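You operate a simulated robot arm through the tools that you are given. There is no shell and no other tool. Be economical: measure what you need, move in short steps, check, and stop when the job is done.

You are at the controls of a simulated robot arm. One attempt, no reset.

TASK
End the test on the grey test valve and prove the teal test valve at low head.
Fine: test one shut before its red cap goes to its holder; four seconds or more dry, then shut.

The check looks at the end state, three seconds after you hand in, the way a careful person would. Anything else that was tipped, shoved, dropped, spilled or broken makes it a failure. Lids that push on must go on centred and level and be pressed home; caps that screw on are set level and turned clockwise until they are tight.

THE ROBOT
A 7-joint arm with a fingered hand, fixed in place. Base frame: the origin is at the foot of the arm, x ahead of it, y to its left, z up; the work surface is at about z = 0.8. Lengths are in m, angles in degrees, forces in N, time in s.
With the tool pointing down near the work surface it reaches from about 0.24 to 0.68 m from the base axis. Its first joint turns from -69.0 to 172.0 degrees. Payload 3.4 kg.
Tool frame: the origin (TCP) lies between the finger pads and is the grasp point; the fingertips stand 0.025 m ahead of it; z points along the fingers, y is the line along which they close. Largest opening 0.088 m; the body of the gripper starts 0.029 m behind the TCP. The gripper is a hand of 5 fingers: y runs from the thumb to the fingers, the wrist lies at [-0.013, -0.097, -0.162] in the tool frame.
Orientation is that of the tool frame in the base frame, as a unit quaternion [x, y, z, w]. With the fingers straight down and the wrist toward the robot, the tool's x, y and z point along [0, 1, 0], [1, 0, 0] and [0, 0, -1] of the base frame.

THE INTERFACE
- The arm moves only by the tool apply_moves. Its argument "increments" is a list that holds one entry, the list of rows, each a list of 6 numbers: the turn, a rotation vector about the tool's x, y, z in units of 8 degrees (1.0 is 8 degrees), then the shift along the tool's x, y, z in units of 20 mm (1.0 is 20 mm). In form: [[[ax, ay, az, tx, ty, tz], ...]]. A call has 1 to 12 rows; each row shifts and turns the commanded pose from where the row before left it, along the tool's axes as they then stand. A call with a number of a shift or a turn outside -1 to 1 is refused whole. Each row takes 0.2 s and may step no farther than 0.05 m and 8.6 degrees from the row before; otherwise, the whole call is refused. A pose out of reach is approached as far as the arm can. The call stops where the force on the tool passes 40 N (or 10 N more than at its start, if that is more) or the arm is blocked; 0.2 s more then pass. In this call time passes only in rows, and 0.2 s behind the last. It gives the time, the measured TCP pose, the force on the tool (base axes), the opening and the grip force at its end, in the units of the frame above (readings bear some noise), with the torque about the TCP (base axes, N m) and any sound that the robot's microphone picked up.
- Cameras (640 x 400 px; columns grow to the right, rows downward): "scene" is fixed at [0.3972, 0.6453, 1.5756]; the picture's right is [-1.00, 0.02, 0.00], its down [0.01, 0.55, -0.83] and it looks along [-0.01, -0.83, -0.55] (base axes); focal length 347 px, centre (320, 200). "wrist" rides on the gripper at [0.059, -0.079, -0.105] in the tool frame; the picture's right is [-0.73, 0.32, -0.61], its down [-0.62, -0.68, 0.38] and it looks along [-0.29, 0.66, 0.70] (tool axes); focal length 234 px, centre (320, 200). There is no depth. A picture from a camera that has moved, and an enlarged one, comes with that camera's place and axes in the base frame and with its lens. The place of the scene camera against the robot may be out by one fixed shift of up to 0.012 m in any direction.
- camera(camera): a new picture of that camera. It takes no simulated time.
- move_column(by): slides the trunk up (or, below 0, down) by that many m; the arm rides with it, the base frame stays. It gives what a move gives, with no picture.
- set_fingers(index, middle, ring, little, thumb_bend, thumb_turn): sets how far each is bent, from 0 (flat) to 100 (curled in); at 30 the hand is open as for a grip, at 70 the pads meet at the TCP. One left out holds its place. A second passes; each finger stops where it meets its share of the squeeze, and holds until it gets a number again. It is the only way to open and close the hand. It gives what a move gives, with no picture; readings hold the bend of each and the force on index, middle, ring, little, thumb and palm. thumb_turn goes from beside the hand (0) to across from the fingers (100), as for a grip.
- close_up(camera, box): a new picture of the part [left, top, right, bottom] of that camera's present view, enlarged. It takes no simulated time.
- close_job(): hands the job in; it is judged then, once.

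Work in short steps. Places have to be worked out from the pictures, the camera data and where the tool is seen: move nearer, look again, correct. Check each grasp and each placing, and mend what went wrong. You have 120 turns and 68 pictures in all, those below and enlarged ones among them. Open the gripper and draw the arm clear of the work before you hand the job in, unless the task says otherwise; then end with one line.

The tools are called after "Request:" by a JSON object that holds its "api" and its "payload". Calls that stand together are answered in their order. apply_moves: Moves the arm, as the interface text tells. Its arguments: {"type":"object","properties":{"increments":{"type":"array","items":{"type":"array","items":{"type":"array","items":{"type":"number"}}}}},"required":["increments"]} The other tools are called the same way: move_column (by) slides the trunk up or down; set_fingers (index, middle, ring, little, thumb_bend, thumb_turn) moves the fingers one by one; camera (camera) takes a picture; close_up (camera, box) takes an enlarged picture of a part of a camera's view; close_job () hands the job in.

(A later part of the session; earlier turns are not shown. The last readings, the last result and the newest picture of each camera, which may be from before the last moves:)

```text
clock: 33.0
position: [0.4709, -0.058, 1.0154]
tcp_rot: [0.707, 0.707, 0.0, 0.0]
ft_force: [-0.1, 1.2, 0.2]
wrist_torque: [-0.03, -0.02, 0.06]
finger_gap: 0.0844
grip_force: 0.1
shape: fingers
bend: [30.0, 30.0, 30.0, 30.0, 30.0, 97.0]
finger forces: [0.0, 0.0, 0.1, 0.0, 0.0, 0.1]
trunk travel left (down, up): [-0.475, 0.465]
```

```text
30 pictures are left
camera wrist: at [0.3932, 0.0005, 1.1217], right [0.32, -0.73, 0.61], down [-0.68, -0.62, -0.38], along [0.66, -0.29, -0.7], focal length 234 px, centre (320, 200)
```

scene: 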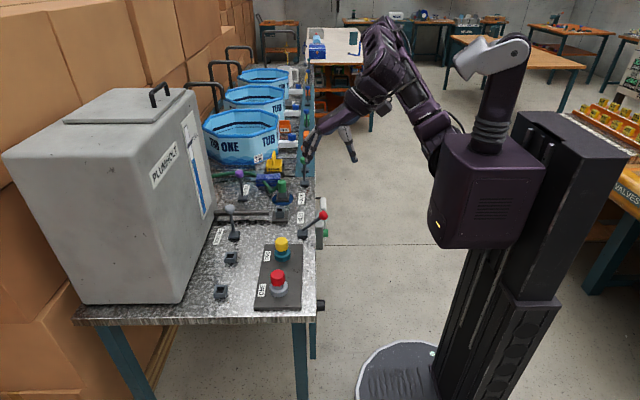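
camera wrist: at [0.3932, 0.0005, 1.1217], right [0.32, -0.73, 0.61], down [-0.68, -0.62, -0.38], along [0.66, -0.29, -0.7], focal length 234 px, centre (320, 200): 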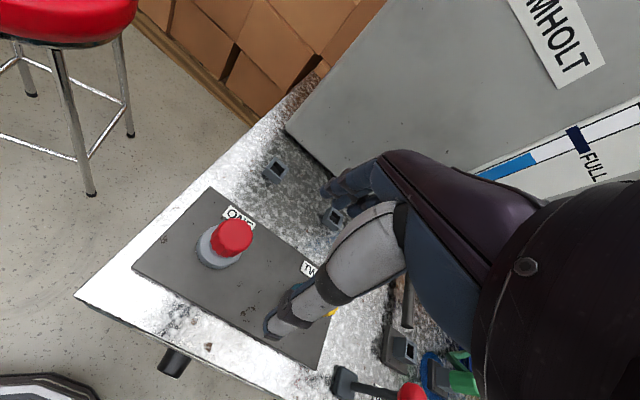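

Triangulating several views, the red cap's top is centred near (0.504, -0.028, 0.875). I move over it and partway down, then check.

Request:
{"api": "apply_moves", "payload": {"increments": [[[0, 0, 0, 0.75, 0.85, 0], [0, 0, 0, 0.75, 0.85, 0], [0, 0, 0, 0, 0, 1], [0, 0, 0, 0, 0, 1], [0, 0, 0, 0, 0, 1], [0, 0, 0, 0, 0, 1]]]}}

Request:
{"api": "camera", "payload": {"camera": "wrist"}}

Request:
{"api": "close_up", "payload": {"camera": "scene", "box": [220, 220, 340, 320]}}

```text
clock: 34.4
position: [0.5038, -0.0281, 0.9357]
tcp_rot: [0.707, 0.707, 0.001, -0.001]
ft_force: [0.6, -0.3, 0.9]
wrist_torque: [0.02, 0.02, -0.04]
finger_gap: 0.0847
grip_force: 0.1
shape: fingers
bend: [30.0, 30.0, 30.0, 30.0, 30.0, 97.0]
finger forces: [0.1, 0.0, 0.1, 0.0, 0.0, 0.1]
trunk travel left (down, up): [-0.475, 0.465]
```

```text
29 pictures are left
camera wrist: at [0.4265, 0.0298, 1.0417], right [0.32, -0.73, 0.61], down [-0.68, -0.62, -0.38], along [0.66, -0.29, -0.7], focal length 234 px, centre (320, 200)
```

wrist: 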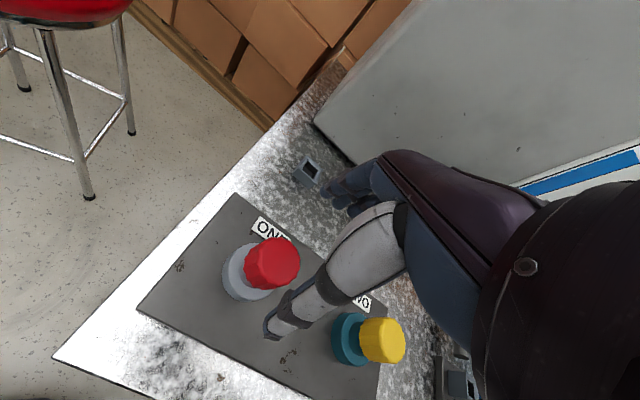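

```text
4.00 times, centred on (280, 270) of scene
camera zoom: at [0.3972, 0.6453, 1.5756], right [-1.0, 0.02, 0.0], down [0.01, 0.55, -0.83], along [-0.01, -0.83, -0.55], focal length 1387 px, centre (480, -80)
```

zoom: 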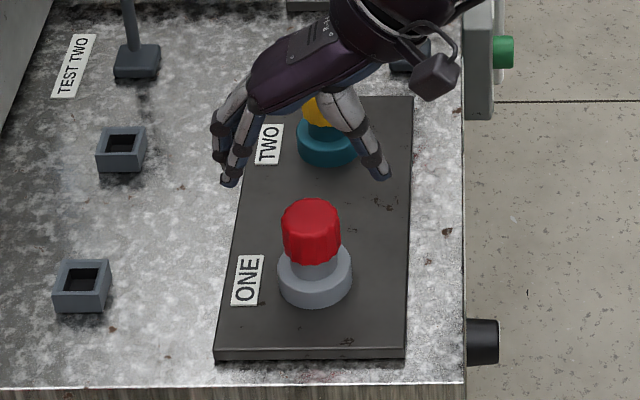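

Cap is centred under the TCP: (0.5025, -0.027, top 0.875). I lower to z≈0.862 and close the hand on the cap.

Request:
{"api": "apply_moves", "payload": {"increments": [[[0, 0, 0, 0, 0, 0.95], [0, 0, 0, 0, 0, 0.95], [0, 0, 0, 0, 0, 0.95], [0, 0, 0, 0, 0, 0.8]]]}}

Request:
{"api": "set_fingers", "payload": {"index": 70, "middle": 70, "ring": 70, "little": 70, "thumb_bend": 70}}

Request:
{"api": "close_up", "payload": {"camera": "scene", "box": [220, 220, 340, 320]}}

```text
clock: 35.4
position: [0.5041, -0.0286, 0.8627]
tcp_rot: [0.708, 0.707, 0.0, -0.001]
ft_force: [0.0, -0.5, 0.5]
wrist_torque: [0.01, 0.0, -0.03]
finger_gap: 0.0846
grip_force: 0.0
shape: fingers
bend: [30.0, 30.0, 30.0, 30.0, 30.0, 97.0]
finger forces: [0.0, 0.0, 0.1, 0.1, 0.0, 0.0]
trunk travel left (down, up): [-0.475, 0.465]
```

```text
clock: 36.4
position: [0.5062, -0.029, 0.8622]
tcp_rot: [0.707, 0.707, -0.001, -0.001]
ft_force: [5.4, -1.0, 0.3]
wrist_torque: [-0.03, -0.28, 0.06]
finger_gap: 0.0268
grip_force: 13.3
shape: fingers
bend: [58.0, 60.0, 69.0, 70.0, 58.0, 97.0]
finger forces: [7.7, 8.2, 0.2, 0.0, 9.8, 0.0]
trunk travel left (down, up): [-0.475, 0.465]
```

```text
4.00 times, centred on (280, 270) of scene
camera zoom: at [0.3972, 0.6453, 1.5756], right [-1.0, 0.02, 0.0], down [0.01, 0.55, -0.83], along [-0.01, -0.83, -0.55], focal length 1387 px, centre (480, -80)
```

zoom: 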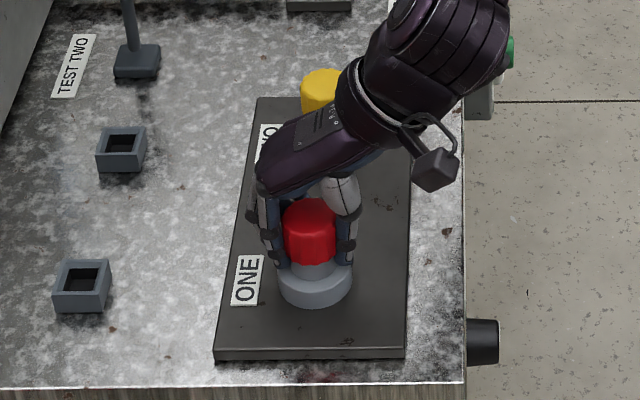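

Index, middle and thumb hold the cap. I test how it comes off: a small counter-clockwise twist, watching the torque.

Request:
{"api": "apply_moves", "payload": {"increments": [[[0, 0, -1, 0, 0, 0], [0, 0, -1, 0, 0, 0], [0, 0, -1, 0, 0, 0]]]}}

Request:
{"api": "close_up", "payload": {"camera": "wrist", "box": [200, 150, 440, 350]}}

```text
clock: 37.2
position: [0.5057, -0.0282, 0.8626]
tcp_rot: [0.544, 0.839, 0.0, 0.0]
ft_force: [2.8, -1.9, 1.2]
wrist_torque: [0.01, -0.25, -0.04]
finger_gap: 0.0266
grip_force: 13.2
shape: fingers
bend: [58.0, 61.0, 70.0, 70.0, 59.0, 96.0]
finger forces: [7.2, 7.2, 0.5, 0.0, 10.8, 0.0]
trunk travel left (down, up): [-0.475, 0.465]
```

```text
2.00 times, centred on (320, 250) of wrist
camera zoom: at [0.4102, -0.008, 0.9685], right [0.59, -0.53, 0.61], down [-0.37, -0.85, -0.38], along [0.72, 0.0, -0.7], focal length 468 px, centre (320, 100)
```

zoom: 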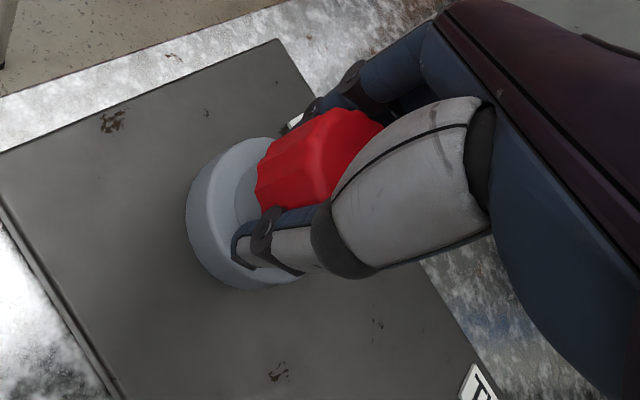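

Torque stays near zero, so it either turns freely or slips; I try a gentle 6 mm lift to see whether the cap comes.

Request:
{"api": "apply_moves", "payload": {"increments": [[[0, 0, 0, 0, 0, -0.3]]]}}

Request:
{"api": "close_up", "payload": {"camera": "scene", "box": [250, 240, 310, 310]}}

```text
clock: 37.6
position: [0.5059, -0.029, 0.8652]
tcp_rot: [0.545, 0.839, -0.004, -0.003]
ft_force: [2.9, -0.9, -16.0]
wrist_torque: [0.01, -0.23, -0.01]
finger_gap: 0.0268
grip_force: 12.3
shape: fingers
bend: [58.0, 61.0, 70.0, 70.0, 58.0, 96.0]
finger forces: [6.6, 6.0, 0.6, 0.0, 11.1, 0.0]
trunk travel left (down, up): [-0.475, 0.465]
```

```text
5.71 times, centred on (280, 275) of scene
camera zoom: at [0.3972, 0.6453, 1.5756], right [-1.0, 0.02, 0.0], down [0.01, 0.55, -0.83], along [-0.01, -0.83, -0.55], focal length 1982 px, centre (549, -229)
```

zoom: 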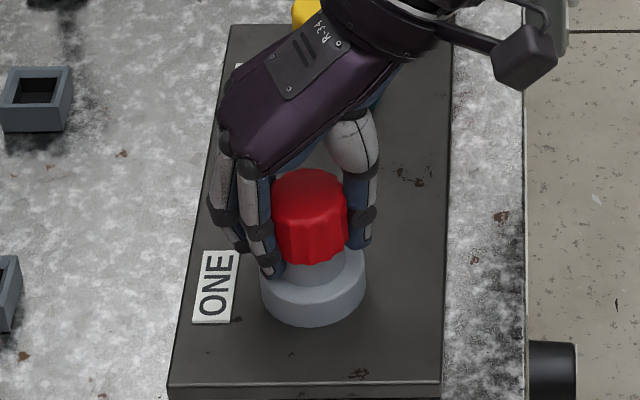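

The cap resists a 16 N pull, so it is threaded. I re-grip slightly higher on the cap itself, with the wrist wound clockwise first to give a long counter-clockwise stroke.

Request:
{"api": "apply_moves", "payload": {"increments": [[[0, 0, 0, 0, 0, 0.2]]]}}

Request:
{"api": "set_fingers", "payload": {"index": 35, "middle": 35, "ring": 30, "little": 30, "thumb_bend": 35}}

Request:
{"api": "apply_moves", "payload": {"increments": [[[0, 0, 0, 0, 0, -0.4], [0, 0, 1, 0, 0, 0], [0, 0, 1, 0, 0, 0], [0, 0, 1, 0, 0, 0], [0, 0, 1, 0, 0, 0], [0, 0, 1, 0, 0, 0], [0, 0, 1, 0, 0, 0], [0, 0, 1, 0, 0, 0], [0, 0, 1, 0, 0, 0]]]}}

```text
clock: 38.0
position: [0.5069, -0.0285, 0.8644]
tcp_rot: [0.546, 0.838, 0.0, -0.001]
ft_force: [2.0, -1.3, -8.6]
wrist_torque: [0.02, -0.18, -0.02]
finger_gap: 0.0271
grip_force: 12.2
shape: fingers
bend: [58.0, 61.0, 70.0, 70.0, 58.0, 96.0]
finger forces: [6.4, 5.8, 0.6, 0.0, 11.3, 0.1]
trunk travel left (down, up): [-0.475, 0.465]
```

```text
clock: 39.0
position: [0.5042, -0.0282, 0.8651]
tcp_rot: [0.545, 0.838, 0.001, -0.001]
ft_force: [-1.1, -0.2, 0.6]
wrist_torque: [0.0, 0.0, 0.04]
finger_gap: 0.0739
grip_force: 0.0
shape: fingers
bend: [35.0, 35.0, 30.0, 30.0, 35.0, 97.0]
finger forces: [0.1, 0.0, 0.0, 0.0, 0.1, 0.0]
trunk travel left (down, up): [-0.475, 0.465]
```

```text
clock: 41.0
position: [0.5063, -0.0274, 0.8727]
tcp_rot: [0.907, 0.42, 0.0, 0.0]
ft_force: [-1.4, -0.4, 0.3]
wrist_torque: [0.01, -0.01, 0.01]
finger_gap: 0.074
grip_force: 0.0
shape: fingers
bend: [35.0, 35.0, 30.0, 30.0, 35.0, 97.0]
finger forces: [0.0, 0.0, 0.1, 0.0, 0.1, 0.1]
trunk travel left (down, up): [-0.475, 0.465]
```

Yaw is +40° and reachable; I add some more wind-up, then grip all fingers.

Request:
{"api": "apply_moves", "payload": {"increments": [[[0, 0, 1, 0, 0, 0], [0, 0, 1, 0, 0, 0], [0, 0, 1, 0, 0, 0]]]}}

Request:
{"api": "set_fingers", "payload": {"index": 80, "middle": 80, "ring": 60, "little": 30, "thumb_bend": 80}}

Request:
{"api": "close_up", "payload": {"camera": "wrist", "box": [200, 150, 440, 350]}}

```text
clock: 41.8
position: [0.5039, -0.0279, 0.8736]
tcp_rot: [0.975, 0.223, 0.0, 0.0]
ft_force: [0.4, 0.1, -0.2]
wrist_torque: [0.01, -0.02, 0.0]
finger_gap: 0.0738
grip_force: 0.1
shape: fingers
bend: [35.0, 35.0, 30.0, 30.0, 35.0, 97.0]
finger forces: [0.1, 0.0, 0.1, 0.0, 0.0, 0.0]
trunk travel left (down, up): [-0.475, 0.465]
```

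```text
clock: 42.8
position: [0.5061, -0.0296, 0.8724]
tcp_rot: [0.975, 0.223, 0.001, -0.001]
ft_force: [3.8, -10.7, 0.9]
wrist_torque: [-0.27, -0.06, -0.01]
finger_gap: 0.0288
grip_force: 15.1
shape: fingers
bend: [56.0, 59.0, 60.0, 30.0, 58.0, 96.0]
finger forces: [10.4, 10.3, 0.0, 0.1, 9.2, 0.0]
trunk travel left (down, up): [-0.475, 0.465]
```

```text
2.00 times, centred on (320, 250) of wrist
camera zoom: at [0.5247, 0.0648, 0.9785], right [-0.51, -0.61, 0.61], down [-0.86, 0.34, -0.38], along [0.02, -0.72, -0.7], focal length 468 px, centre (320, 100)
```

zoom: 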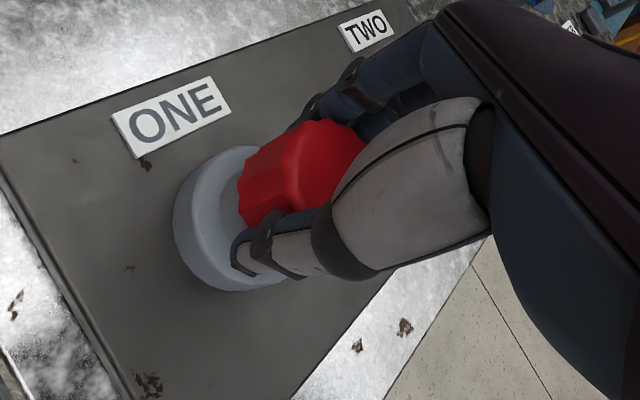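

Three digits hold it with ~15 N. Now I twist counter-clockwise about 96° with a very slight rise left to compliance.

Request:
{"api": "apply_moves", "payload": {"increments": [[[0, 0, -1, 0, 0, 0], [0, 0, -1, 0, 0, 0], [0, 0, -1, 0, 0, 0], [0, 0, -1, 0, 0, 0], [0, 0, -1, 0, 0, -0.02], [0, 0, -1, 0, 0, -0.02], [0, 0, -1, 0, 0, -0.02], [0, 0, -1, 0, 0, -0.02], [0, 0, -1, 0, 0, -0.02], [0, 0, -1, 0, 0, -0.02], [0, 0, -1, 0, 0, -0.02], [0, 0, -1, 0, 0, -0.02]]]}}

Request:
{"api": "close_up", "payload": {"camera": "scene", "box": [250, 240, 310, 310]}}

```text
clock: 45.4
position: [0.5056, -0.027, 0.8753]
tcp_rot: [0.485, 0.875, 0.0, -0.001]
ft_force: [4.2, 0.5, -1.6]
wrist_torque: [0.03, -0.1, -0.01]
finger_gap: 0.0286
grip_force: 14.3
shape: fingers
bend: [58.0, 60.0, 60.0, 30.0, 57.0, 96.0]
finger forces: [7.8, 8.1, 0.1, 0.0, 12.1, 0.1]
trunk travel left (down, up): [-0.475, 0.465]
```

```text
5.71 times, centred on (280, 275) of scene
camera zoom: at [0.3972, 0.6453, 1.5756], right [-1.0, 0.02, 0.0], down [0.01, 0.55, -0.83], along [-0.01, -0.83, -0.55], focal length 1982 px, centre (549, -229)
```

zoom: 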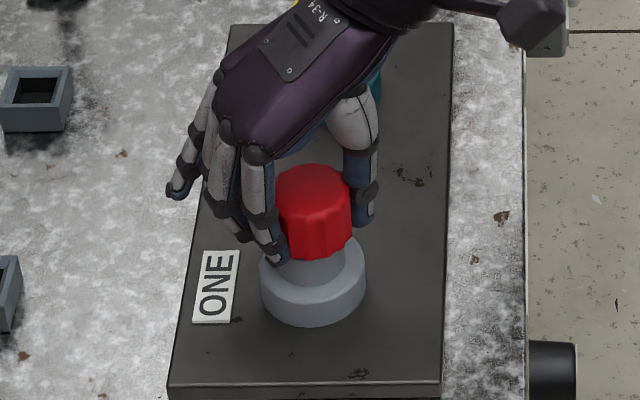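

The cap has risen a few mm: it is unscrewing. I carry on counter-clockwise as far as the wrist allows.

Request:
{"api": "apply_moves", "payload": {"increments": [[[0, 0, -1, 0, 0, -0.03], [0, 0, -1, 0, 0, -0.03], [0, 0, -1, 0, 0, -0.03], [0, 0, -1, 0, 0, -0.03], [0, 0, -1, 0, 0, -0.03], [0, 0, -1, 0, 0, -0.03], [0, 0, -1, 0, 0, -0.03], [0, 0, -1, 0, 0, -0.03]]]}}

Request:
{"api": "apply_moves", "payload": {"increments": [[[0, 0, 0, 0, 0, -0.2]]]}}

```text
clock: 47.2
position: [0.5054, -0.029, 0.8769]
tcp_rot: [0.293, 0.956, 0.0, -0.001]
ft_force: [1.1, 1.8, -1.5]
wrist_torque: [0.05, -0.08, -0.02]
finger_gap: 0.0286
grip_force: 14.1
shape: fingers
bend: [58.0, 61.0, 60.0, 30.0, 57.0, 96.0]
finger forces: [8.0, 7.8, 0.0, 0.0, 12.7, 0.0]
out of reach, approached as far as the arm can: row 4, 5, 6, 7, 8
trunk travel left (down, up): [-0.475, 0.465]
```

```text
clock: 47.6
position: [0.5057, -0.0286, 0.8809]
tcp_rot: [0.293, 0.956, 0.0, 0.0]
ft_force: [1.0, 0.2, -0.3]
wrist_torque: [0.04, -0.02, 0.0]
finger_gap: 0.029
grip_force: 13.8
shape: fingers
bend: [59.0, 61.0, 60.0, 30.0, 57.0, 96.0]
finger forces: [7.2, 7.1, 0.0, 0.0, 13.6, 0.1]
trunk travel left (down, up): [-0.475, 0.465]
```

The last lift met no resistance, so the cap seems free. I lift 12 mm more and look.

Request:
{"api": "apply_moves", "payload": {"increments": [[[0, 0, 0, 0, 0, -0.6]]]}}

Request:
{"api": "close_up", "payload": {"camera": "scene", "box": [250, 240, 310, 310]}}

```text
clock: 48.0
position: [0.5062, -0.0288, 0.8935]
tcp_rot: [0.294, 0.956, 0.0, 0.001]
ft_force: [-0.5, -0.4, 0.1]
wrist_torque: [-0.01, -0.01, 0.0]
finger_gap: 0.0286
grip_force: 13.8
shape: fingers
bend: [59.0, 61.0, 60.0, 30.0, 57.0, 96.0]
finger forces: [7.2, 7.2, 0.0, 0.0, 13.7, 0.1]
trunk travel left (down, up): [-0.475, 0.465]
```

```text
5.71 times, centred on (280, 275) of scene
camera zoom: at [0.3972, 0.6453, 1.5756], right [-1.0, 0.02, 0.0], down [0.01, 0.55, -0.83], along [-0.01, -0.83, -0.55], focal length 1982 px, centre (549, -229)
```

zoom: 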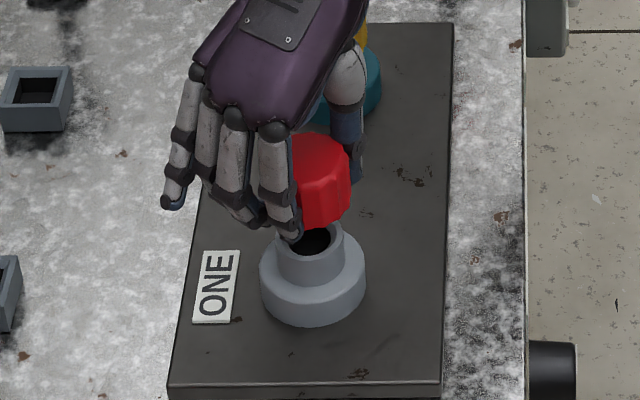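

The cap is off and the grey neck is open. I raise it, unwind the yaw toward 0, and look at it.

Request:
{"api": "apply_moves", "payload": {"increments": [[[0, 0, 0, 0, 0, -1], [0, 0, 0, 0, 0, -1], [0, 0, 0, 0, 0, -1], [0, 0, 1, 0, 0, 0], [0, 0, 1, 0, 0, 0], [0, 0, 1, 0, 0, 0], [0, 0, 1, 0, 0, 0], [0, 0, 1, 0, 0, 0], [0, 0, 1, 0, 0, 0], [0, 0, 1, 0, 0, 0]]]}}

Request:
{"api": "camera", "payload": {"camera": "wrist"}}

```text
clock: 50.2
position: [0.5044, -0.0283, 0.953]
tcp_rot: [0.708, 0.706, 0.0, 0.0]
ft_force: [-1.0, -1.1, 0.3]
wrist_torque: [0.03, 0.0, 0.01]
finger_gap: 0.0287
grip_force: 14.4
shape: fingers
bend: [59.0, 61.0, 60.0, 30.0, 57.0, 95.0]
finger forces: [7.3, 7.2, 0.0, 0.0, 13.6, 0.0]
trunk travel left (down, up): [-0.475, 0.465]
```

```text
21 pictures are left
camera wrist: at [0.4268, 0.0302, 1.0592], right [0.32, -0.73, 0.61], down [-0.68, -0.62, -0.38], along [0.66, -0.29, -0.7], focal length 234 px, centre (320, 200)
```

wrist: 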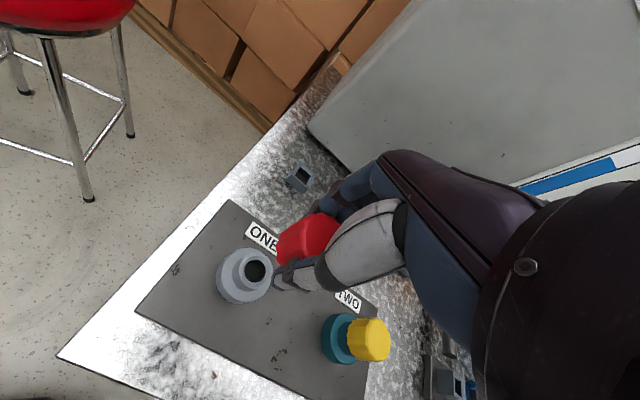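

Yaw is back to 0 and the cap is held upright. I carry it forward above its holder socket, judged at (0.669, -0.027, top ≈0.823).

Request:
{"api": "apply_moves", "payload": {"increments": [[[0, 0, 0, 0, 0.92, 0], [0, 0, 0, 0, 0.92, 0], [0, 0, 0, 0, 0.92, 0], [0, 0, 0, 0, 0.92, 0], [0, 0, 0, 0, 0.92, 0], [0, 0, 0, 0, 0.92, 0], [0, 0, 0, 0, 0.92, 0], [0, 0, 0, 0, 0.92, 0], [0, 0, 0, 0, 0.92, 0]]]}}

Request:
{"api": "close_up", "payload": {"camera": "scene", "box": [180, 210, 300, 310]}}

```text
clock: 52.2
position: [0.6713, -0.0275, 0.9539]
tcp_rot: [0.708, 0.706, -0.001, -0.001]
ft_force: [0.3, 0.2, 0.0]
wrist_torque: [-0.03, -0.03, 0.0]
finger_gap: 0.0285
grip_force: 14.0
shape: fingers
bend: [59.0, 61.0, 60.0, 30.0, 57.0, 95.0]
finger forces: [7.1, 7.2, 0.1, 0.0, 13.6, 0.0]
trunk travel left (down, up): [-0.475, 0.465]
```

```text
4.00 times, centred on (240, 260) of scene
camera zoom: at [0.3972, 0.6453, 1.5756], right [-1.0, 0.02, 0.0], down [0.01, 0.55, -0.83], along [-0.01, -0.83, -0.55], focal length 1387 px, centre (640, -40)
```

zoom: 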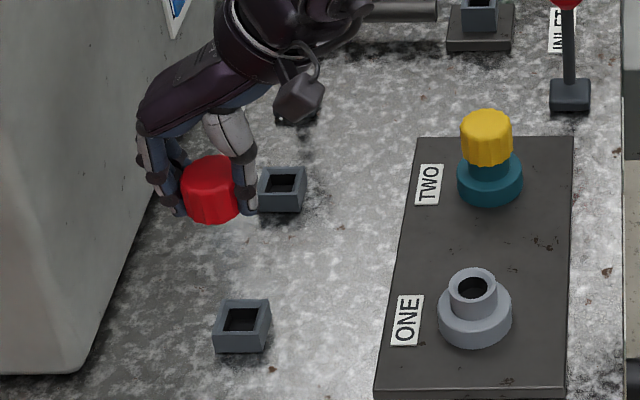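

The cap hangs over the socket, clear of the tank. I descend to about z=0.88 and check alignment before contact.

Request:
{"api": "apply_moves", "payload": {"increments": [[[0, 0, 0, 0, -0.1, 0.9], [0, 0, 0, 0, 0, 0.9], [0, 0, 0, 0, 0, 0.9], [0, 0, 0, 0, 0, 0.8]]]}}

Request:
{"api": "close_up", "payload": {"camera": "scene", "box": [190, 250, 250, 310]}}

Request:
{"api": "close_up", "payload": {"camera": "wrist", "box": [200, 150, 440, 350]}}

```text
clock: 53.2
position: [0.6694, -0.0288, 0.8842]
tcp_rot: [0.708, 0.707, 0.0, 0.0]
ft_force: [0.2, 0.3, -0.2]
wrist_torque: [0.0, -0.01, 0.01]
finger_gap: 0.0287
grip_force: 13.9
shape: fingers
bend: [59.0, 61.0, 60.0, 30.0, 57.0, 95.0]
finger forces: [7.0, 7.1, 0.0, 0.1, 13.6, 0.0]
trunk travel left (down, up): [-0.475, 0.465]
```

```text
6.67 times, centred on (220, 280) of scene
camera zoom: at [0.3972, 0.6453, 1.5756], right [-1.0, 0.02, 0.0], down [0.01, 0.55, -0.83], along [-0.01, -0.83, -0.55], focal length 2312 px, centre (987, -333)
```

zoom: 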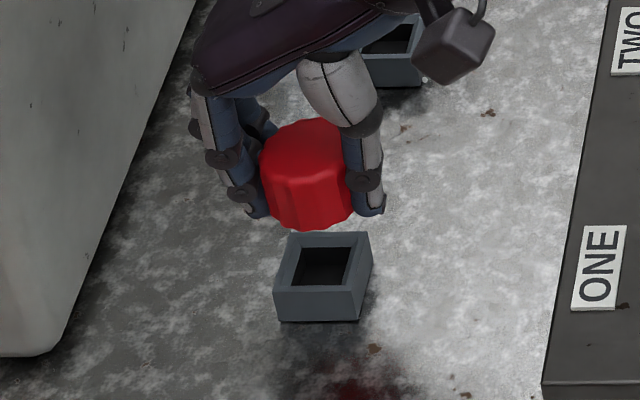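

```text
2.00 times, centred on (320, 250) of wrist
camera zoom: at [0.5906, 0.029, 0.989], right [0.32, -0.73, 0.61], down [-0.68, -0.62, -0.38], along [0.66, -0.29, -0.7], focal length 468 px, centre (320, 100)
```

zoom: 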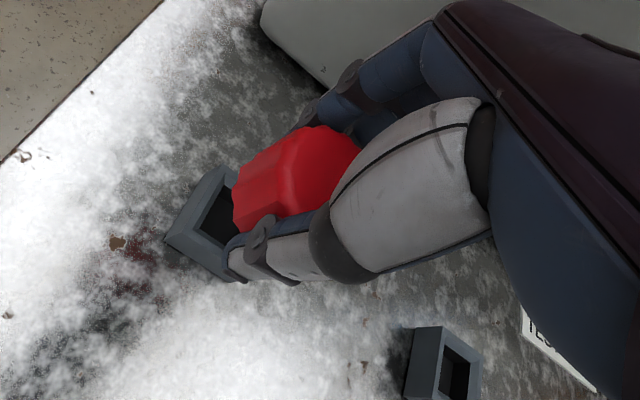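

Alignment agrees in both views (socket (0.669, -0.027, 0.823), cap about 30 mm above it). I lower most of the way then feel for contact.

Request:
{"api": "apply_moves", "payload": {"increments": [[[0, 0, 0, 0.05, 0, 0.4], [0, 0, 0, 0, 0, 0.4], [0, 0, 0, 0, 0, 0.3]]]}}

Request:
{"api": "apply_moves", "payload": {"increments": [[[0, 0, 0, 0, 0, 0.15], [0, 0, 0, 0, 0, 0.15]]]}}

```text
clock: 54.0
position: [0.6685, -0.027, 0.8607]
tcp_rot: [0.708, 0.706, -0.001, -0.001]
ft_force: [0.2, 0.9, -1.4]
wrist_torque: [0.04, -0.03, 0.0]
finger_gap: 0.0283
grip_force: 13.8
shape: fingers
bend: [59.0, 61.0, 60.0, 30.0, 57.0, 95.0]
finger forces: [7.0, 7.4, 0.0, 0.1, 13.7, 0.0]
trunk travel left (down, up): [-0.475, 0.465]
```

```text
clock: 54.6
position: [0.6692, -0.0287, 0.8557]
tcp_rot: [0.708, 0.706, 0.001, 0.0]
ft_force: [0.0, -0.2, -0.7]
wrist_torque: [0.02, 0.02, -0.02]
finger_gap: 0.0285
grip_force: 14.2
shape: fingers
bend: [59.0, 61.0, 60.0, 30.0, 57.0, 95.0]
finger forces: [7.0, 7.3, 0.0, 0.0, 13.6, 0.0]
trunk travel left (down, up): [-0.475, 0.465]
```

No contact yet; a few more mm with a look.

Request:
{"api": "apply_moves", "payload": {"increments": [[[0, 0, 0, 0, 0, 0.15], [0, 0, 0, 0, 0, 0.15]]]}}

Request:
{"api": "close_up", "payload": {"camera": "scene", "box": [190, 250, 250, 310]}}

```text
clock: 55.2
position: [0.6697, -0.0275, 0.8506]
tcp_rot: [0.707, 0.707, 0.002, 0.001]
ft_force: [8.9, -0.4, 11.9]
wrist_torque: [0.02, -0.17, 0.02]
finger_gap: 0.0282
grip_force: 15.4
shape: fingers
bend: [58.0, 60.0, 60.0, 30.0, 58.0, 95.0]
finger forces: [10.0, 10.1, 0.1, 0.0, 10.8, 0.0]
trunk travel left (down, up): [-0.475, 0.465]
```

```text
6.67 times, centred on (220, 280) of scene
camera zoom: at [0.3972, 0.6453, 1.5756], right [-1.0, 0.02, 0.0], down [0.01, 0.55, -0.83], along [-0.01, -0.83, -0.55], focal length 2312 px, centre (987, -333)
```

zoom: 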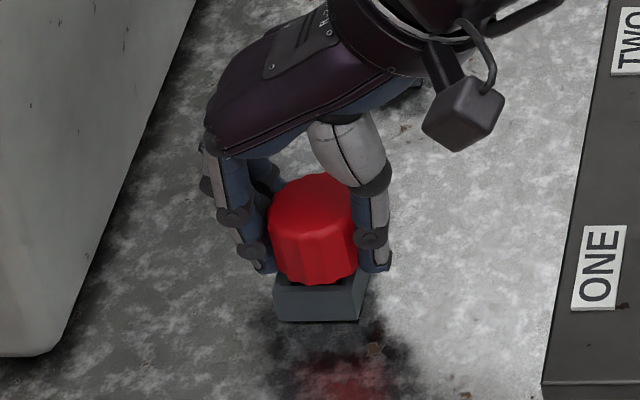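

Contact at the rim with some +x side force; the picture suggests the cap is about 1.5–2 mm toward the robot. I lift a touch, shift +x by 2 mm and lower again.

Request:
{"api": "apply_moves", "payload": {"increments": [[[0, 0, 0, 0, 0, -0.2], [0, 0, 0, 0, 0.1, 0], [0, 0, 0, 0, 0, 0.2]]]}}

```text
clock: 56.0
position: [0.6706, -0.0292, 0.8505]
tcp_rot: [0.708, 0.707, 0.001, 0.0]
ft_force: [4.9, 0.2, 10.0]
wrist_torque: [0.04, -0.06, 0.0]
finger_gap: 0.0279
grip_force: 14.4
shape: fingers
bend: [58.0, 60.0, 60.0, 30.0, 57.0, 95.0]
finger forces: [8.2, 8.9, 0.0, 0.0, 11.9, 0.1]
trunk travel left (down, up): [-0.475, 0.465]
```

Side force fell. One more 1 mm shift and a slight press to see whether it sinks or simply rests.

Request:
{"api": "apply_moves", "payload": {"increments": [[[0, 0, 0, 0, 0, -0.2], [0, 0, 0, 0, 0.07, 0], [0, 0, 0, 0, 0, 0.2], [0, 0, 0, 0, 0, 0.1]]]}}

Request:
{"api": "close_up", "payload": {"camera": "wrist", "box": [200, 150, 440, 350]}}

```text
clock: 57.0
position: [0.6719, -0.0289, 0.8497]
tcp_rot: [0.708, 0.706, 0.002, 0.0]
ft_force: [8.3, -0.3, 10.8]
wrist_torque: [0.0, -0.09, -0.01]
finger_gap: 0.0281
grip_force: 15.1
shape: fingers
bend: [59.0, 61.0, 60.0, 30.0, 57.0, 95.0]
finger forces: [9.4, 9.8, 0.0, 0.0, 11.1, 0.1]
trunk travel left (down, up): [-0.475, 0.465]
```

```text
2.00 times, centred on (320, 250) of wrist
camera zoom: at [0.5936, 0.0302, 0.9547], right [0.32, -0.73, 0.61], down [-0.68, -0.62, -0.39], along [0.66, -0.29, -0.69], focal length 468 px, centre (320, 100)
```

zoom: 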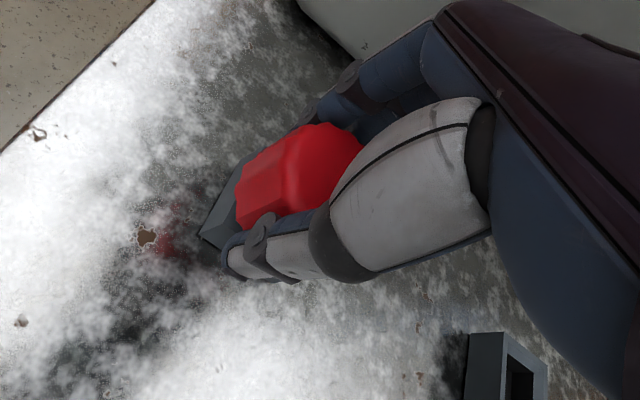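

The cap rests on the rim. I ease the pressure and open the hand slightly, then look.

Request:
{"api": "apply_moves", "payload": {"increments": [[[0, 0, 0, 0, -0.05, -0.07]]]}}

Request:
{"api": "set_fingers", "payload": {"index": 48, "middle": 48, "ring": 45, "thumb_bend": 48}}

Request:
{"api": "close_up", "payload": {"camera": "scene", "box": [190, 250, 250, 310]}}

```text
clock: 57.4
position: [0.6714, -0.0276, 0.8496]
tcp_rot: [0.707, 0.707, 0.0, 0.0]
ft_force: [9.1, 0.0, 10.7]
wrist_torque: [0.01, -0.16, -0.02]
finger_gap: 0.0279
grip_force: 15.0
shape: fingers
bend: [58.0, 60.0, 60.0, 30.0, 58.0, 95.0]
finger forces: [9.9, 10.5, 0.1, 0.0, 10.3, 0.1]
trunk travel left (down, up): [-0.475, 0.465]
```

```text
clock: 58.4
position: [0.6696, -0.0288, 0.8491]
tcp_rot: [0.708, 0.707, 0.0, -0.001]
ft_force: [0.3, -0.9, 0.1]
wrist_torque: [0.01, 0.01, 0.03]
finger_gap: 0.0455
grip_force: 0.0
shape: fingers
bend: [48.0, 48.0, 45.0, 30.0, 48.0, 97.0]
finger forces: [0.0, 0.1, 0.0, 0.0, 0.0, 0.1]
trunk travel left (down, up): [-0.475, 0.465]
```

```text
6.67 times, centred on (220, 280) of scene
camera zoom: at [0.3972, 0.6453, 1.5756], right [-1.0, 0.02, 0.0], down [0.01, 0.55, -0.83], along [-0.01, -0.83, -0.55], focal length 2312 px, centre (987, -333)
```

zoom: 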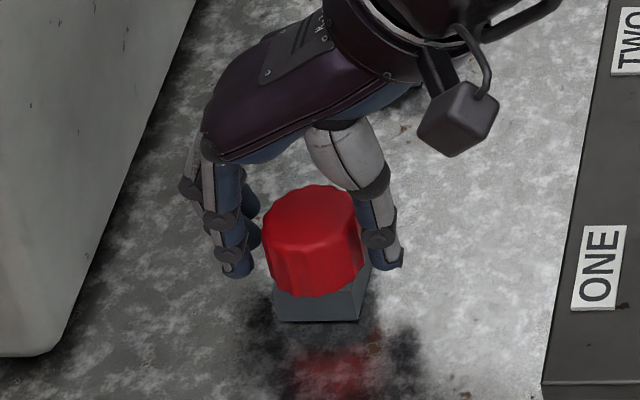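

The cap dropped a few mm and sits level on the holder. I open fully, rise, and inspect.

Request:
{"api": "set_fingers", "payload": {"index": 30, "middle": 30, "ring": 30, "thumb_bend": 30}}

Request:
{"api": "apply_moves", "payload": {"increments": [[[0, 0, 0, 0, 0, -0.8], [0, 0, 0, 0, 0, -0.8], [0, 0, 0, 0, 0, -1], [0, 0, 0, 0, 0, -1], [0, 0, 0, 0, 0, -1], [0, 0, 0, 0, 0, -1], [0, 0, 0, 0, 0, -1]]]}}

Request:
{"api": "close_up", "payload": {"camera": "scene", "box": [190, 230, 310, 310]}}

```text
clock: 59.4
position: [0.6707, -0.0281, 0.8491]
tcp_rot: [0.707, 0.707, 0.0, 0.0]
ft_force: [0.1, -0.6, 0.3]
wrist_torque: [0.06, 0.01, 0.01]
finger_gap: 0.0844
grip_force: 0.1
shape: fingers
bend: [30.0, 30.0, 30.0, 30.0, 30.0, 97.0]
finger forces: [0.0, 0.0, 0.1, 0.0, 0.0, 0.1]
trunk travel left (down, up): [-0.475, 0.465]
```

```text
clock: 61.0
position: [0.6698, -0.0285, 0.9811]
tcp_rot: [0.708, 0.706, 0.0, -0.001]
ft_force: [-0.3, -0.4, 0.9]
wrist_torque: [0.0, -0.03, 0.01]
finger_gap: 0.0842
grip_force: 0.2
shape: fingers
bend: [30.0, 30.0, 30.0, 30.0, 30.0, 97.0]
finger forces: [0.0, 0.0, 0.1, 0.1, 0.1, 0.1]
trunk travel left (down, up): [-0.475, 0.465]
```

```text
5.00 times, centred on (250, 270) of scene
camera zoom: at [0.3972, 0.6453, 1.5756], right [-1.0, 0.02, 0.0], down [0.01, 0.55, -0.83], along [-0.01, -0.83, -0.55], focal length 1734 px, centre (670, -150)
```

zoom: 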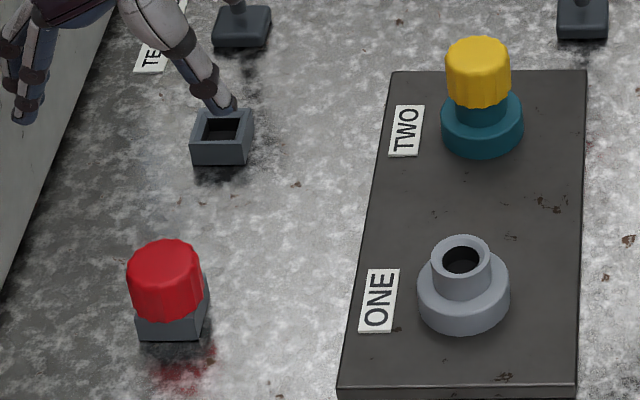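

Red cap stands level and centred on its holder. Next I check that the yellow cap on TWO is tight (judged at (0.503, -0.163)), going over it with a little counter-clockwise wind-up, still high.

Request:
{"api": "apply_moves", "payload": {"increments": [[[0, 0, 0, -0.75, -0.92, 0], [0, 0, 0, -0.75, -0.92, 0], [0, 0, 0, -0.75, -0.92, 0], [0, 0, 0, -0.75, -0.92, 0], [0, 0, 0, -0.75, -0.92, 0], [0, 0, 0, -0.75, -0.92, 0], [0, 0, 0, -0.75, -0.92, 0], [0, 0, 0, -0.75, -0.92, 0], [0, 0, 0, -0.75, -0.92, 0], [0, 0, -1, 0, 0, 0.5], [0, 0, -1, 0, 0, 0.5], [0, 0, -1, 0, 0, 0.5]]]}}

Request:
{"api": "camera", "payload": {"camera": "wrist"}}

```text
clock: 63.6
position: [0.5047, -0.1638, 0.9507]
tcp_rot: [0.544, 0.839, 0.0, 0.0]
ft_force: [-0.4, 0.2, 0.4]
wrist_torque: [0.01, 0.01, -0.05]
finger_gap: 0.0845
grip_force: 0.2
shape: fingers
bend: [30.0, 30.0, 30.0, 30.0, 30.0, 97.0]
finger forces: [0.1, 0.0, 0.1, 0.1, 0.1, 0.0]
trunk travel left (down, up): [-0.475, 0.465]
```

```text
13 pictures are left
camera wrist: at [0.41, -0.1422, 1.0561], right [0.59, -0.53, 0.61], down [-0.37, -0.85, -0.38], along [0.72, 0.0, -0.7], focal length 234 px, centre (320, 200)
```

wrist: 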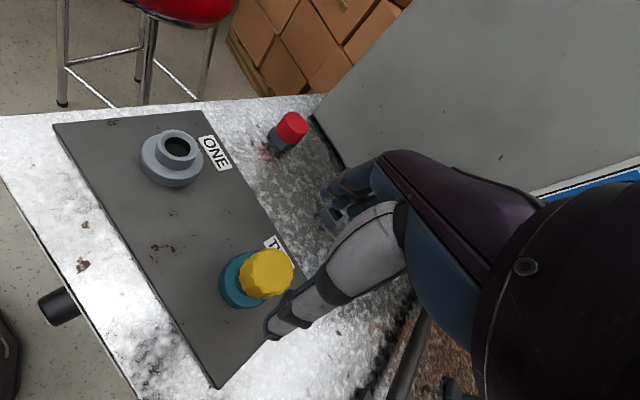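

Yellow cap centre reads about (0.500, -0.169). I correct, lower, and close index, middle and thumb on it.

Request:
{"api": "apply_moves", "payload": {"increments": [[[0, 0, 0, -0.17, -0.24, 0], [0, 0, 0, 0, 0, 0.98], [0, 0, 0, 0, 0, 0.98], [0, 0, 0, 0, 0, 0.98], [0, 0, 0, 0, 0, 0.96]]]}}

Request:
{"api": "set_fingers", "payload": {"index": 80, "middle": 80, "ring": 60, "thumb_bend": 80}}

Request:
{"api": "apply_moves", "payload": {"increments": [[[0, 0, 1, 0, 0, 0], [0, 0, 1, 0, 0, 0], [0, 0, 1, 0, 0, 0]]]}}

```text
clock: 64.8
position: [0.5021, -0.1681, 0.8726]
tcp_rot: [0.545, 0.838, 0.0, -0.001]
ft_force: [-0.1, 0.9, -0.1]
wrist_torque: [0.03, 0.01, 0.02]
finger_gap: 0.0847
grip_force: 0.0
shape: fingers
bend: [30.0, 30.0, 30.0, 30.0, 30.0, 97.0]
finger forces: [0.1, 0.0, 0.0, 0.0, 0.0, 0.0]
trunk travel left (down, up): [-0.475, 0.465]
```

```text
clock: 65.8
position: [0.5026, -0.167, 0.8729]
tcp_rot: [0.546, 0.838, 0.001, 0.0]
ft_force: [12.8, 4.3, 8.1]
wrist_torque: [0.24, -0.45, 0.06]
finger_gap: 0.0264
grip_force: 16.4
shape: fingers
bend: [56.0, 58.0, 60.0, 30.0, 59.0, 97.0]
finger forces: [13.6, 10.7, 0.0, 0.0, 8.3, 0.0]
trunk travel left (down, up): [-0.475, 0.465]
```

```text
clock: 66.6
position: [0.5035, -0.1633, 0.8737]
tcp_rot: [0.706, 0.708, 0.0, -0.001]
ft_force: [13.1, 16.5, 8.0]
wrist_torque: [0.44, -0.44, 0.42]
finger_gap: 0.022
grip_force: 19.3
shape: fingers
bend: [58.0, 55.0, 59.0, 30.0, 61.0, 98.0]
finger forces: [21.2, 10.4, 0.5, 0.0, 6.1, 0.0]
trunk travel left (down, up): [-0.475, 0.465]
```

The reaction torque climbed to 0.42 N m: the yellow cap is tight already. I release it without turning back and rise.

Request:
{"api": "set_fingers", "payload": {"index": 30, "middle": 30, "ring": 30, "thumb_bend": 30}}

Request:
{"api": "apply_moves", "payload": {"increments": [[[0, 0, 0, 0, 0, -0.5], [0, 0, 0, 0, 0, -1], [0, 0, 0, 0, 0, -1], [0, 0, 0, 0, 0, -1], [0, 0, 0, 0, 0, -1], [0, 0, 0, 0, -1, -1], [0, 0, 0, 0, -1, -1], [0, 0, 0, 0, -1, 0], [0, 0, 0, 0, -1, 0], [0, 0, 0, 0, -1, 0]]]}}

```text
clock: 67.6
position: [0.5015, -0.1677, 0.8729]
tcp_rot: [0.707, 0.707, -0.001, -0.001]
ft_force: [0.2, 0.2, -0.2]
wrist_torque: [0.05, 0.0, -0.02]
finger_gap: 0.0846
grip_force: 0.1
shape: fingers
bend: [30.0, 30.0, 30.0, 30.0, 30.0, 98.0]
finger forces: [0.1, 0.1, 0.0, 0.1, 0.0, 0.0]
trunk travel left (down, up): [-0.475, 0.465]
```

```text
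clock: 69.8
position: [0.4012, -0.1675, 1.0029]
tcp_rot: [0.708, 0.706, 0.001, -0.001]
ft_force: [-1.0, 0.1, -0.1]
wrist_torque: [-0.01, 0.01, 0.03]
finger_gap: 0.0846
grip_force: 0.1
shape: fingers
bend: [30.0, 30.0, 30.0, 30.0, 30.0, 98.0]
finger forces: [0.1, 0.1, 0.0, 0.0, 0.0, 0.1]
trunk travel left (down, up): [-0.475, 0.465]
```

Now the head dial (knob centre triangulated at (0.389, -0.090, 0.674), axis along x). It needs a forward-pointing hand; I test tilting the hand to horizontal here in free space.

Request:
{"api": "apply_moves", "payload": {"increments": [[[-1, 0, 0, 0, 0, 0], [-1, 0, 0, 0, 0, 0], [-1, 0, 0, 0, 0, 0], [-1, 0, 0, 0, 0, 0], [-1, 0, 0, 0, 0, 0], [-1, 0, 0, 0, 0, 0], [-1, 0, 0, 0, 0, 0], [-1, 0, 0, 0, 0, 0], [-1, 0, 0, 0, 0, 0], [-1, 0, 0, 0, 0, 0], [-1, 0, 0, 0, 0, 0], [-0.25, 0, 0, 0, 0, 0]]]}}

```text
clock: 72.4
position: [0.4801, -0.1772, 1.0459]
tcp_rot: [0.631, 0.629, 0.321, 0.321]
ft_force: [-0.9, 0.6, 0.7]
wrist_torque: [-0.03, -0.01, 0.02]
finger_gap: 0.0847
grip_force: 0.1
shape: fingers
bend: [30.0, 30.0, 30.0, 30.0, 30.0, 98.0]
finger forces: [0.1, 0.1, 0.0, 0.0, 0.0, 0.0]
out of reach, approached as far as the arm can: row 3, 4, 5, 6, 7, 8, 9, 10, 11
trunk travel left (down, up): [-0.475, 0.465]
```

Tilting this way stops at 54°. I level again and try the other way: yaw the wrist clockwise 90°, then swing the fingers forward about the tool's y axis.

Request:
{"api": "apply_moves", "payload": {"increments": [[[1, 0, 0, 0, 0, 0], [1, 0, 0, 0, 0, 0], [1, 0, 0, 0, 0, 0], [1, 0, 0, 0, 0, 0], [1, 0, 0, 0, 0, 0], [1, 0, 0, 0, 0, 0], [0.74, 0, 0, 0, 0, 0], [0, 0, 1, 0, -0.5, 0], [0, 0, 1, 0, -0.5, 0], [0, 0, 1, 0, -0.5, 0], [0, 0, 1, 0, -0.5, 0]]]}}

Request:
{"api": "apply_moves", "payload": {"increments": [[[0, 0, 1, 0, 0, 0], [0, 0, 1, 0, 0, 0], [0, 0, 1, 0, 0, 0], [0, 0, 1, 0, 0, 0], [0, 0, 1, 0, 0, 0], [0, 0, 1, 0, 0, 0], [0, 0, 1, 0, 0, 0], [0, 0, 0.25, 0, 0, 0]]]}}

Request:
{"api": "apply_moves", "payload": {"increments": [[[0, 1, 0, 0, 0, 0], [0, 1, 0, 0, 0, 0], [0, 1, 0, 0, 0, 0], [0, 1, 0, 0, 0, 0], [0, 1, 0, 0, 0, 0], [0, 1, 0, 0, 0, 0]]]}}

```text
clock: 74.8
position: [0.4377, -0.1676, 1.0459]
tcp_rot: [0.876, 0.482, 0.001, 0.0]
ft_force: [-0.7, -0.7, 0.0]
wrist_torque: [-0.04, 0.03, -0.01]
finger_gap: 0.0846
grip_force: 0.1
shape: fingers
bend: [30.0, 30.0, 30.0, 30.0, 30.0, 98.0]
finger forces: [0.0, 0.1, 0.0, 0.0, 0.0, 0.0]
trunk travel left (down, up): [-0.475, 0.465]
```

```text
clock: 76.6
position: [0.4014, -0.1231, 0.9646]
tcp_rot: [1.0, -0.001, 0.002, -0.001]
ft_force: [0.2, 0.4, 0.1]
wrist_torque: [-0.03, 0.03, 0.0]
finger_gap: 0.0847
grip_force: 0.0
shape: fingers
bend: [30.0, 30.0, 30.0, 30.0, 30.0, 98.0]
finger forces: [0.0, 0.0, 0.1, 0.0, 0.0, 0.1]
out of reach, approached as far as the arm can: row 4, 5, 6, 7, 8
trunk travel left (down, up): [-0.475, 0.465]
```

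```text
clock: 78.0
position: [0.4028, -0.1236, 0.965]
tcp_rot: [0.913, -0.001, 0.408, 0.0]
ft_force: [0.2, 0.4, 0.5]
wrist_torque: [0.0, -0.02, 0.0]
finger_gap: 0.0845
grip_force: 0.0
shape: fingers
bend: [30.0, 30.0, 30.0, 30.0, 30.0, 98.0]
finger forces: [0.0, 0.1, 0.0, 0.1, 0.1, 0.0]
trunk travel left (down, up): [-0.475, 0.465]
```

That works: 48° of forward tilt with no limit. I continue to horizontal.

Request:
{"api": "apply_moves", "payload": {"increments": [[[0, 1, 0, 0, 0, 0], [0, 1, 0, 0, 0, 0], [0, 1, 0, 0, 0, 0], [0, 1, 0, 0, 0, 0], [0, 1, 0, 0, 0, 0], [0, 0.25, 0, 0, 0, 0]]]}}

```text
clock: 79.4
position: [0.4157, -0.115, 0.9804]
tcp_rot: [0.73, -0.024, 0.683, -0.011]
ft_force: [0.3, 1.2, -0.7]
wrist_torque: [0.02, 0.02, -0.03]
finger_gap: 0.0843
grip_force: 0.1
shape: fingers
bend: [30.0, 30.0, 30.0, 30.0, 30.0, 98.0]
finger forces: [0.0, 0.0, 0.0, 0.0, 0.0, 0.1]
out of reach, approached as far as the arm can: row 2, 3, 4, 5, 6
trunk travel left (down, up): [-0.475, 0.465]
```

Nearly horizontal (86°). For a counter-clockwise dial turn I should start with the wrist rolled clockwise (thumb on top); I try rolling that way and then backing off toward the robot.

Request:
{"api": "apply_moves", "payload": {"increments": [[[0, 0, 1, 0, 0, 0], [0, 0, 1, 0, 0, 0], [0, 0, 1, 0, 0, 0], [0, 0, 1, 0, 0, 0], [0, 0, 1, 0, 0, 0], [0, 0, 1, 0, 0, 0]]]}}

Request:
{"api": "apply_moves", "payload": {"increments": [[[0, 0, 0, 0, 0, -1], [0, 0, 0, 0, 0, -1], [0, 0, 0, 0, 0, -1]]]}}

```text
clock: 80.8
position: [0.4134, -0.1094, 1.0009]
tcp_rot: [0.645, -0.29, 0.646, -0.287]
ft_force: [0.0, -0.5, 0.2]
wrist_torque: [0.01, 0.01, -0.02]
finger_gap: 0.0847
grip_force: 0.1
shape: fingers
bend: [30.0, 30.0, 30.0, 30.0, 30.0, 98.0]
finger forces: [0.1, 0.0, 0.1, 0.1, 0.0, 0.0]
trunk travel left (down, up): [-0.475, 0.465]
```

```text
clock: 81.6
position: [0.385, -0.0816, 1.0155]
tcp_rot: [0.645, -0.289, 0.647, -0.286]
ft_force: [0.2, -0.1, 0.3]
wrist_torque: [0.01, -0.01, 0.01]
finger_gap: 0.0848
grip_force: 0.0
shape: fingers
bend: [30.0, 30.0, 30.0, 30.0, 30.0, 98.0]
finger forces: [0.0, 0.0, 0.0, 0.1, 0.1, 0.0]
out of reach, approached as far as the arm can: row 1, 2, 3
trunk travel left (down, up): [-0.475, 0.465]
```

Fully horizontal now, rolled 48°, at x=0.385. I try a higher pose relative to the shoulder (the trunk can supply the descent), roll more and back off again.

Request:
{"api": "apply_moves", "payload": {"increments": [[[0, 0, 0, 0.9, -0.98, 0], [0, 0, 0, 0.9, -0.98, 0], [0, 0, 0, 0.9, -0.98, 0], [0, 0, 1, 0, 0, 0], [0, 0, 1, 0, 0, 0], [0, 0, 1, 0, 0, 0], [0, 0, 1, 0, 0, 0], [0, 0, 0, 0, 0, -1], [0, 0, 0, 0, 0, -1]]]}}

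```text
clock: 83.6
position: [0.3441, -0.0851, 1.0952]
tcp_rot: [0.541, -0.455, 0.541, -0.455]
ft_force: [0.4, -0.2, 0.8]
wrist_torque: [0.02, -0.02, 0.0]
finger_gap: 0.0844
grip_force: 0.2
shape: fingers
bend: [30.0, 30.0, 30.0, 30.0, 30.0, 98.0]
finger forces: [0.1, 0.0, 0.0, 0.0, 0.0, 0.0]
trunk travel left (down, up): [-0.475, 0.465]
```

Good: x=0.344 with margin. I back off 2 cm more, lower the trunk by 0.36, and check with a scene picture.

Request:
{"api": "apply_moves", "payload": {"increments": [[[0, 0, 0, 0, 0, -1]]]}}

Request:
{"api": "move_column", "payload": {"by": -0.36}}

Request:
{"api": "camera", "payload": {"camera": "wrist"}}

```text
clock: 84.0
position: [0.3234, -0.0825, 1.095]
tcp_rot: [0.541, -0.455, 0.543, -0.454]
ft_force: [0.5, 0.2, 0.8]
wrist_torque: [0.0, 0.06, 0.01]
finger_gap: 0.0847
grip_force: 0.0
shape: fingers
bend: [30.0, 30.0, 30.0, 30.0, 30.0, 98.0]
finger forces: [0.0, 0.1, 0.0, 0.0, 0.0, 0.1]
trunk travel left (down, up): [-0.475, 0.465]
```

```text
clock: 87.5
position: [0.3246, -0.0846, 0.7353]
tcp_rot: [0.541, -0.455, 0.542, -0.454]
ft_force: [-0.1, 0.3, -0.8]
wrist_torque: [0.02, -0.03, 0.0]
finger_gap: 0.0847
grip_force: 0.0
shape: fingers
bend: [30.0, 30.0, 30.0, 30.0, 30.0, 98.0]
finger forces: [0.0, 0.1, 0.1, 0.0, 0.1, 0.0]
trunk travel left (down, up): [-0.115, 0.825]
```

```text
12 pictures are left
camera wrist: at [0.2201, -0.1276, 0.8242], right [-0.61, 0.66, -0.44], down [0.38, 0.73, 0.56], along [0.7, 0.17, -0.7], focal length 234 px, centre (320, 200)
```

wrist: 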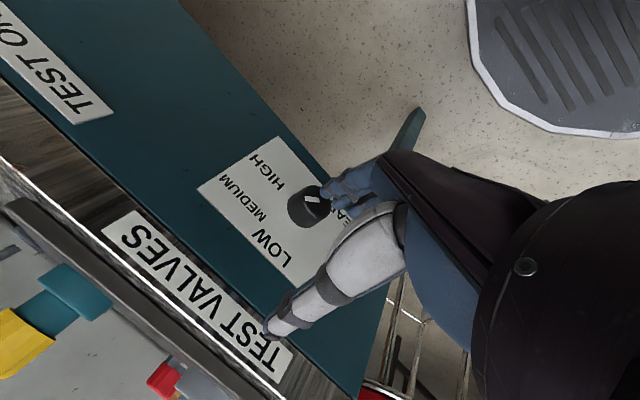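

Clear view of the dial from here: knob at about y=-0.091, z=0.677, face near x=0.376. I lower the trunk the remaining 58 mm and look closely at pointer and alignment.

Request:
{"api": "move_column", "payload": {"by": -0.058}}

Request:
{"api": "close_up", "payload": {"camera": "wrist", "box": [200, 120, 400, 280]}}

```text
clock: 88.5
position: [0.3259, -0.0842, 0.6777]
tcp_rot: [0.541, -0.455, 0.542, -0.454]
ft_force: [0.3, -0.5, -0.2]
wrist_torque: [0.02, 0.0, 0.0]
finger_gap: 0.0846
grip_force: 0.1
shape: fingers
bend: [30.0, 30.0, 30.0, 30.0, 30.0, 98.0]
finger forces: [0.0, 0.1, 0.1, 0.0, 0.1, 0.0]
trunk travel left (down, up): [-0.057, 0.883]
```

```text
2.50 times, centred on (300, 200) of wrist
camera zoom: at [0.22, -0.1276, 0.7662], right [-0.61, 0.66, -0.44], down [0.38, 0.73, 0.56], along [0.7, 0.17, -0.7], focal length 585 px, centre (370, 200)
```

zoom: 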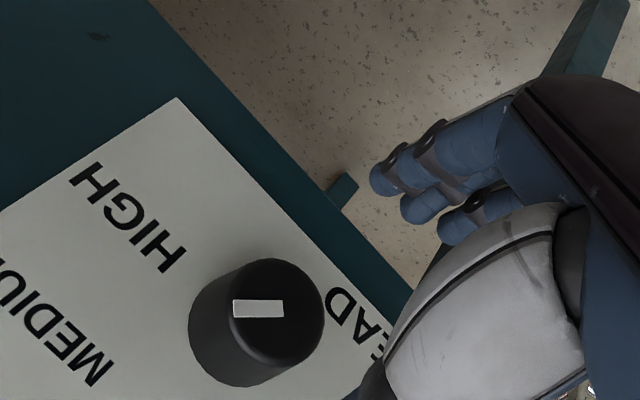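

Seen square-on, the pointer actually lies at 45° toward MEDIUM, so LOW is 45° counter-clockwise (as seen from the robot). Knob axis at y≈-0.094, z≈0.676; I align and move forward so the pads surround the knob.

Request:
{"api": "apply_moves", "payload": {"increments": [[[0, 0, 0, 0.43, 0.15, 0], [0, 0, 0, 0, 0, 0.75], [0, 0, 0, 0, 0, 0.75], [0, 0, 0, 0, 0, 0.75]]]}}

Request:
{"api": "set_fingers", "payload": {"index": 70, "middle": 70, "thumb_bend": 70}}

Request:
{"api": "close_up", "payload": {"camera": "wrist", "box": [200, 120, 400, 280]}}

```text
clock: 89.5
position: [0.3695, -0.0923, 0.676]
tcp_rot: [0.542, -0.455, 0.543, -0.453]
ft_force: [-0.1, -0.3, 0.2]
wrist_torque: [0.01, 0.0, 0.02]
finger_gap: 0.0846
grip_force: 0.0
shape: fingers
bend: [30.0, 30.0, 30.0, 30.0, 30.0, 98.0]
finger forces: [0.0, 0.0, 0.0, 0.0, 0.0, 0.0]
trunk travel left (down, up): [-0.057, 0.883]
```

```text
clock: 90.5
position: [0.37, -0.0929, 0.6748]
tcp_rot: [0.542, -0.456, 0.541, -0.454]
ft_force: [-3.6, -0.7, -14.1]
wrist_torque: [-0.06, 0.37, 0.0]
finger_gap: 0.0248
grip_force: 12.6
shape: fingers
bend: [56.0, 58.0, 30.0, 30.0, 62.0, 97.0]
finger forces: [9.1, 10.6, 0.0, 0.0, 5.7, 0.0]
trunk travel left (down, up): [-0.057, 0.883]
```

```text
2.50 times, centred on (300, 200) of wrist
camera zoom: at [0.2654, -0.137, 0.7639], right [-0.61, 0.66, -0.44], down [0.39, 0.73, 0.56], along [0.69, 0.17, -0.7], focal length 585 px, centre (370, 200)
```

zoom: 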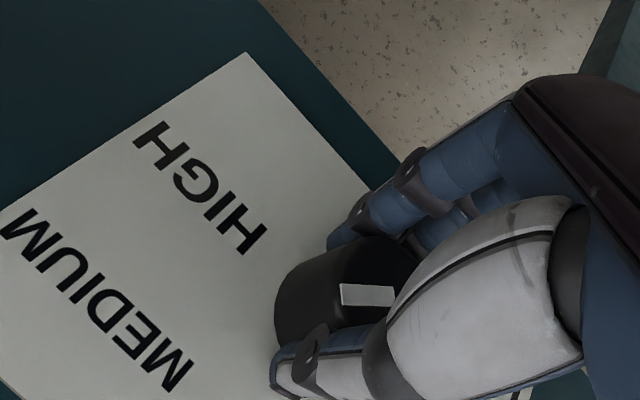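

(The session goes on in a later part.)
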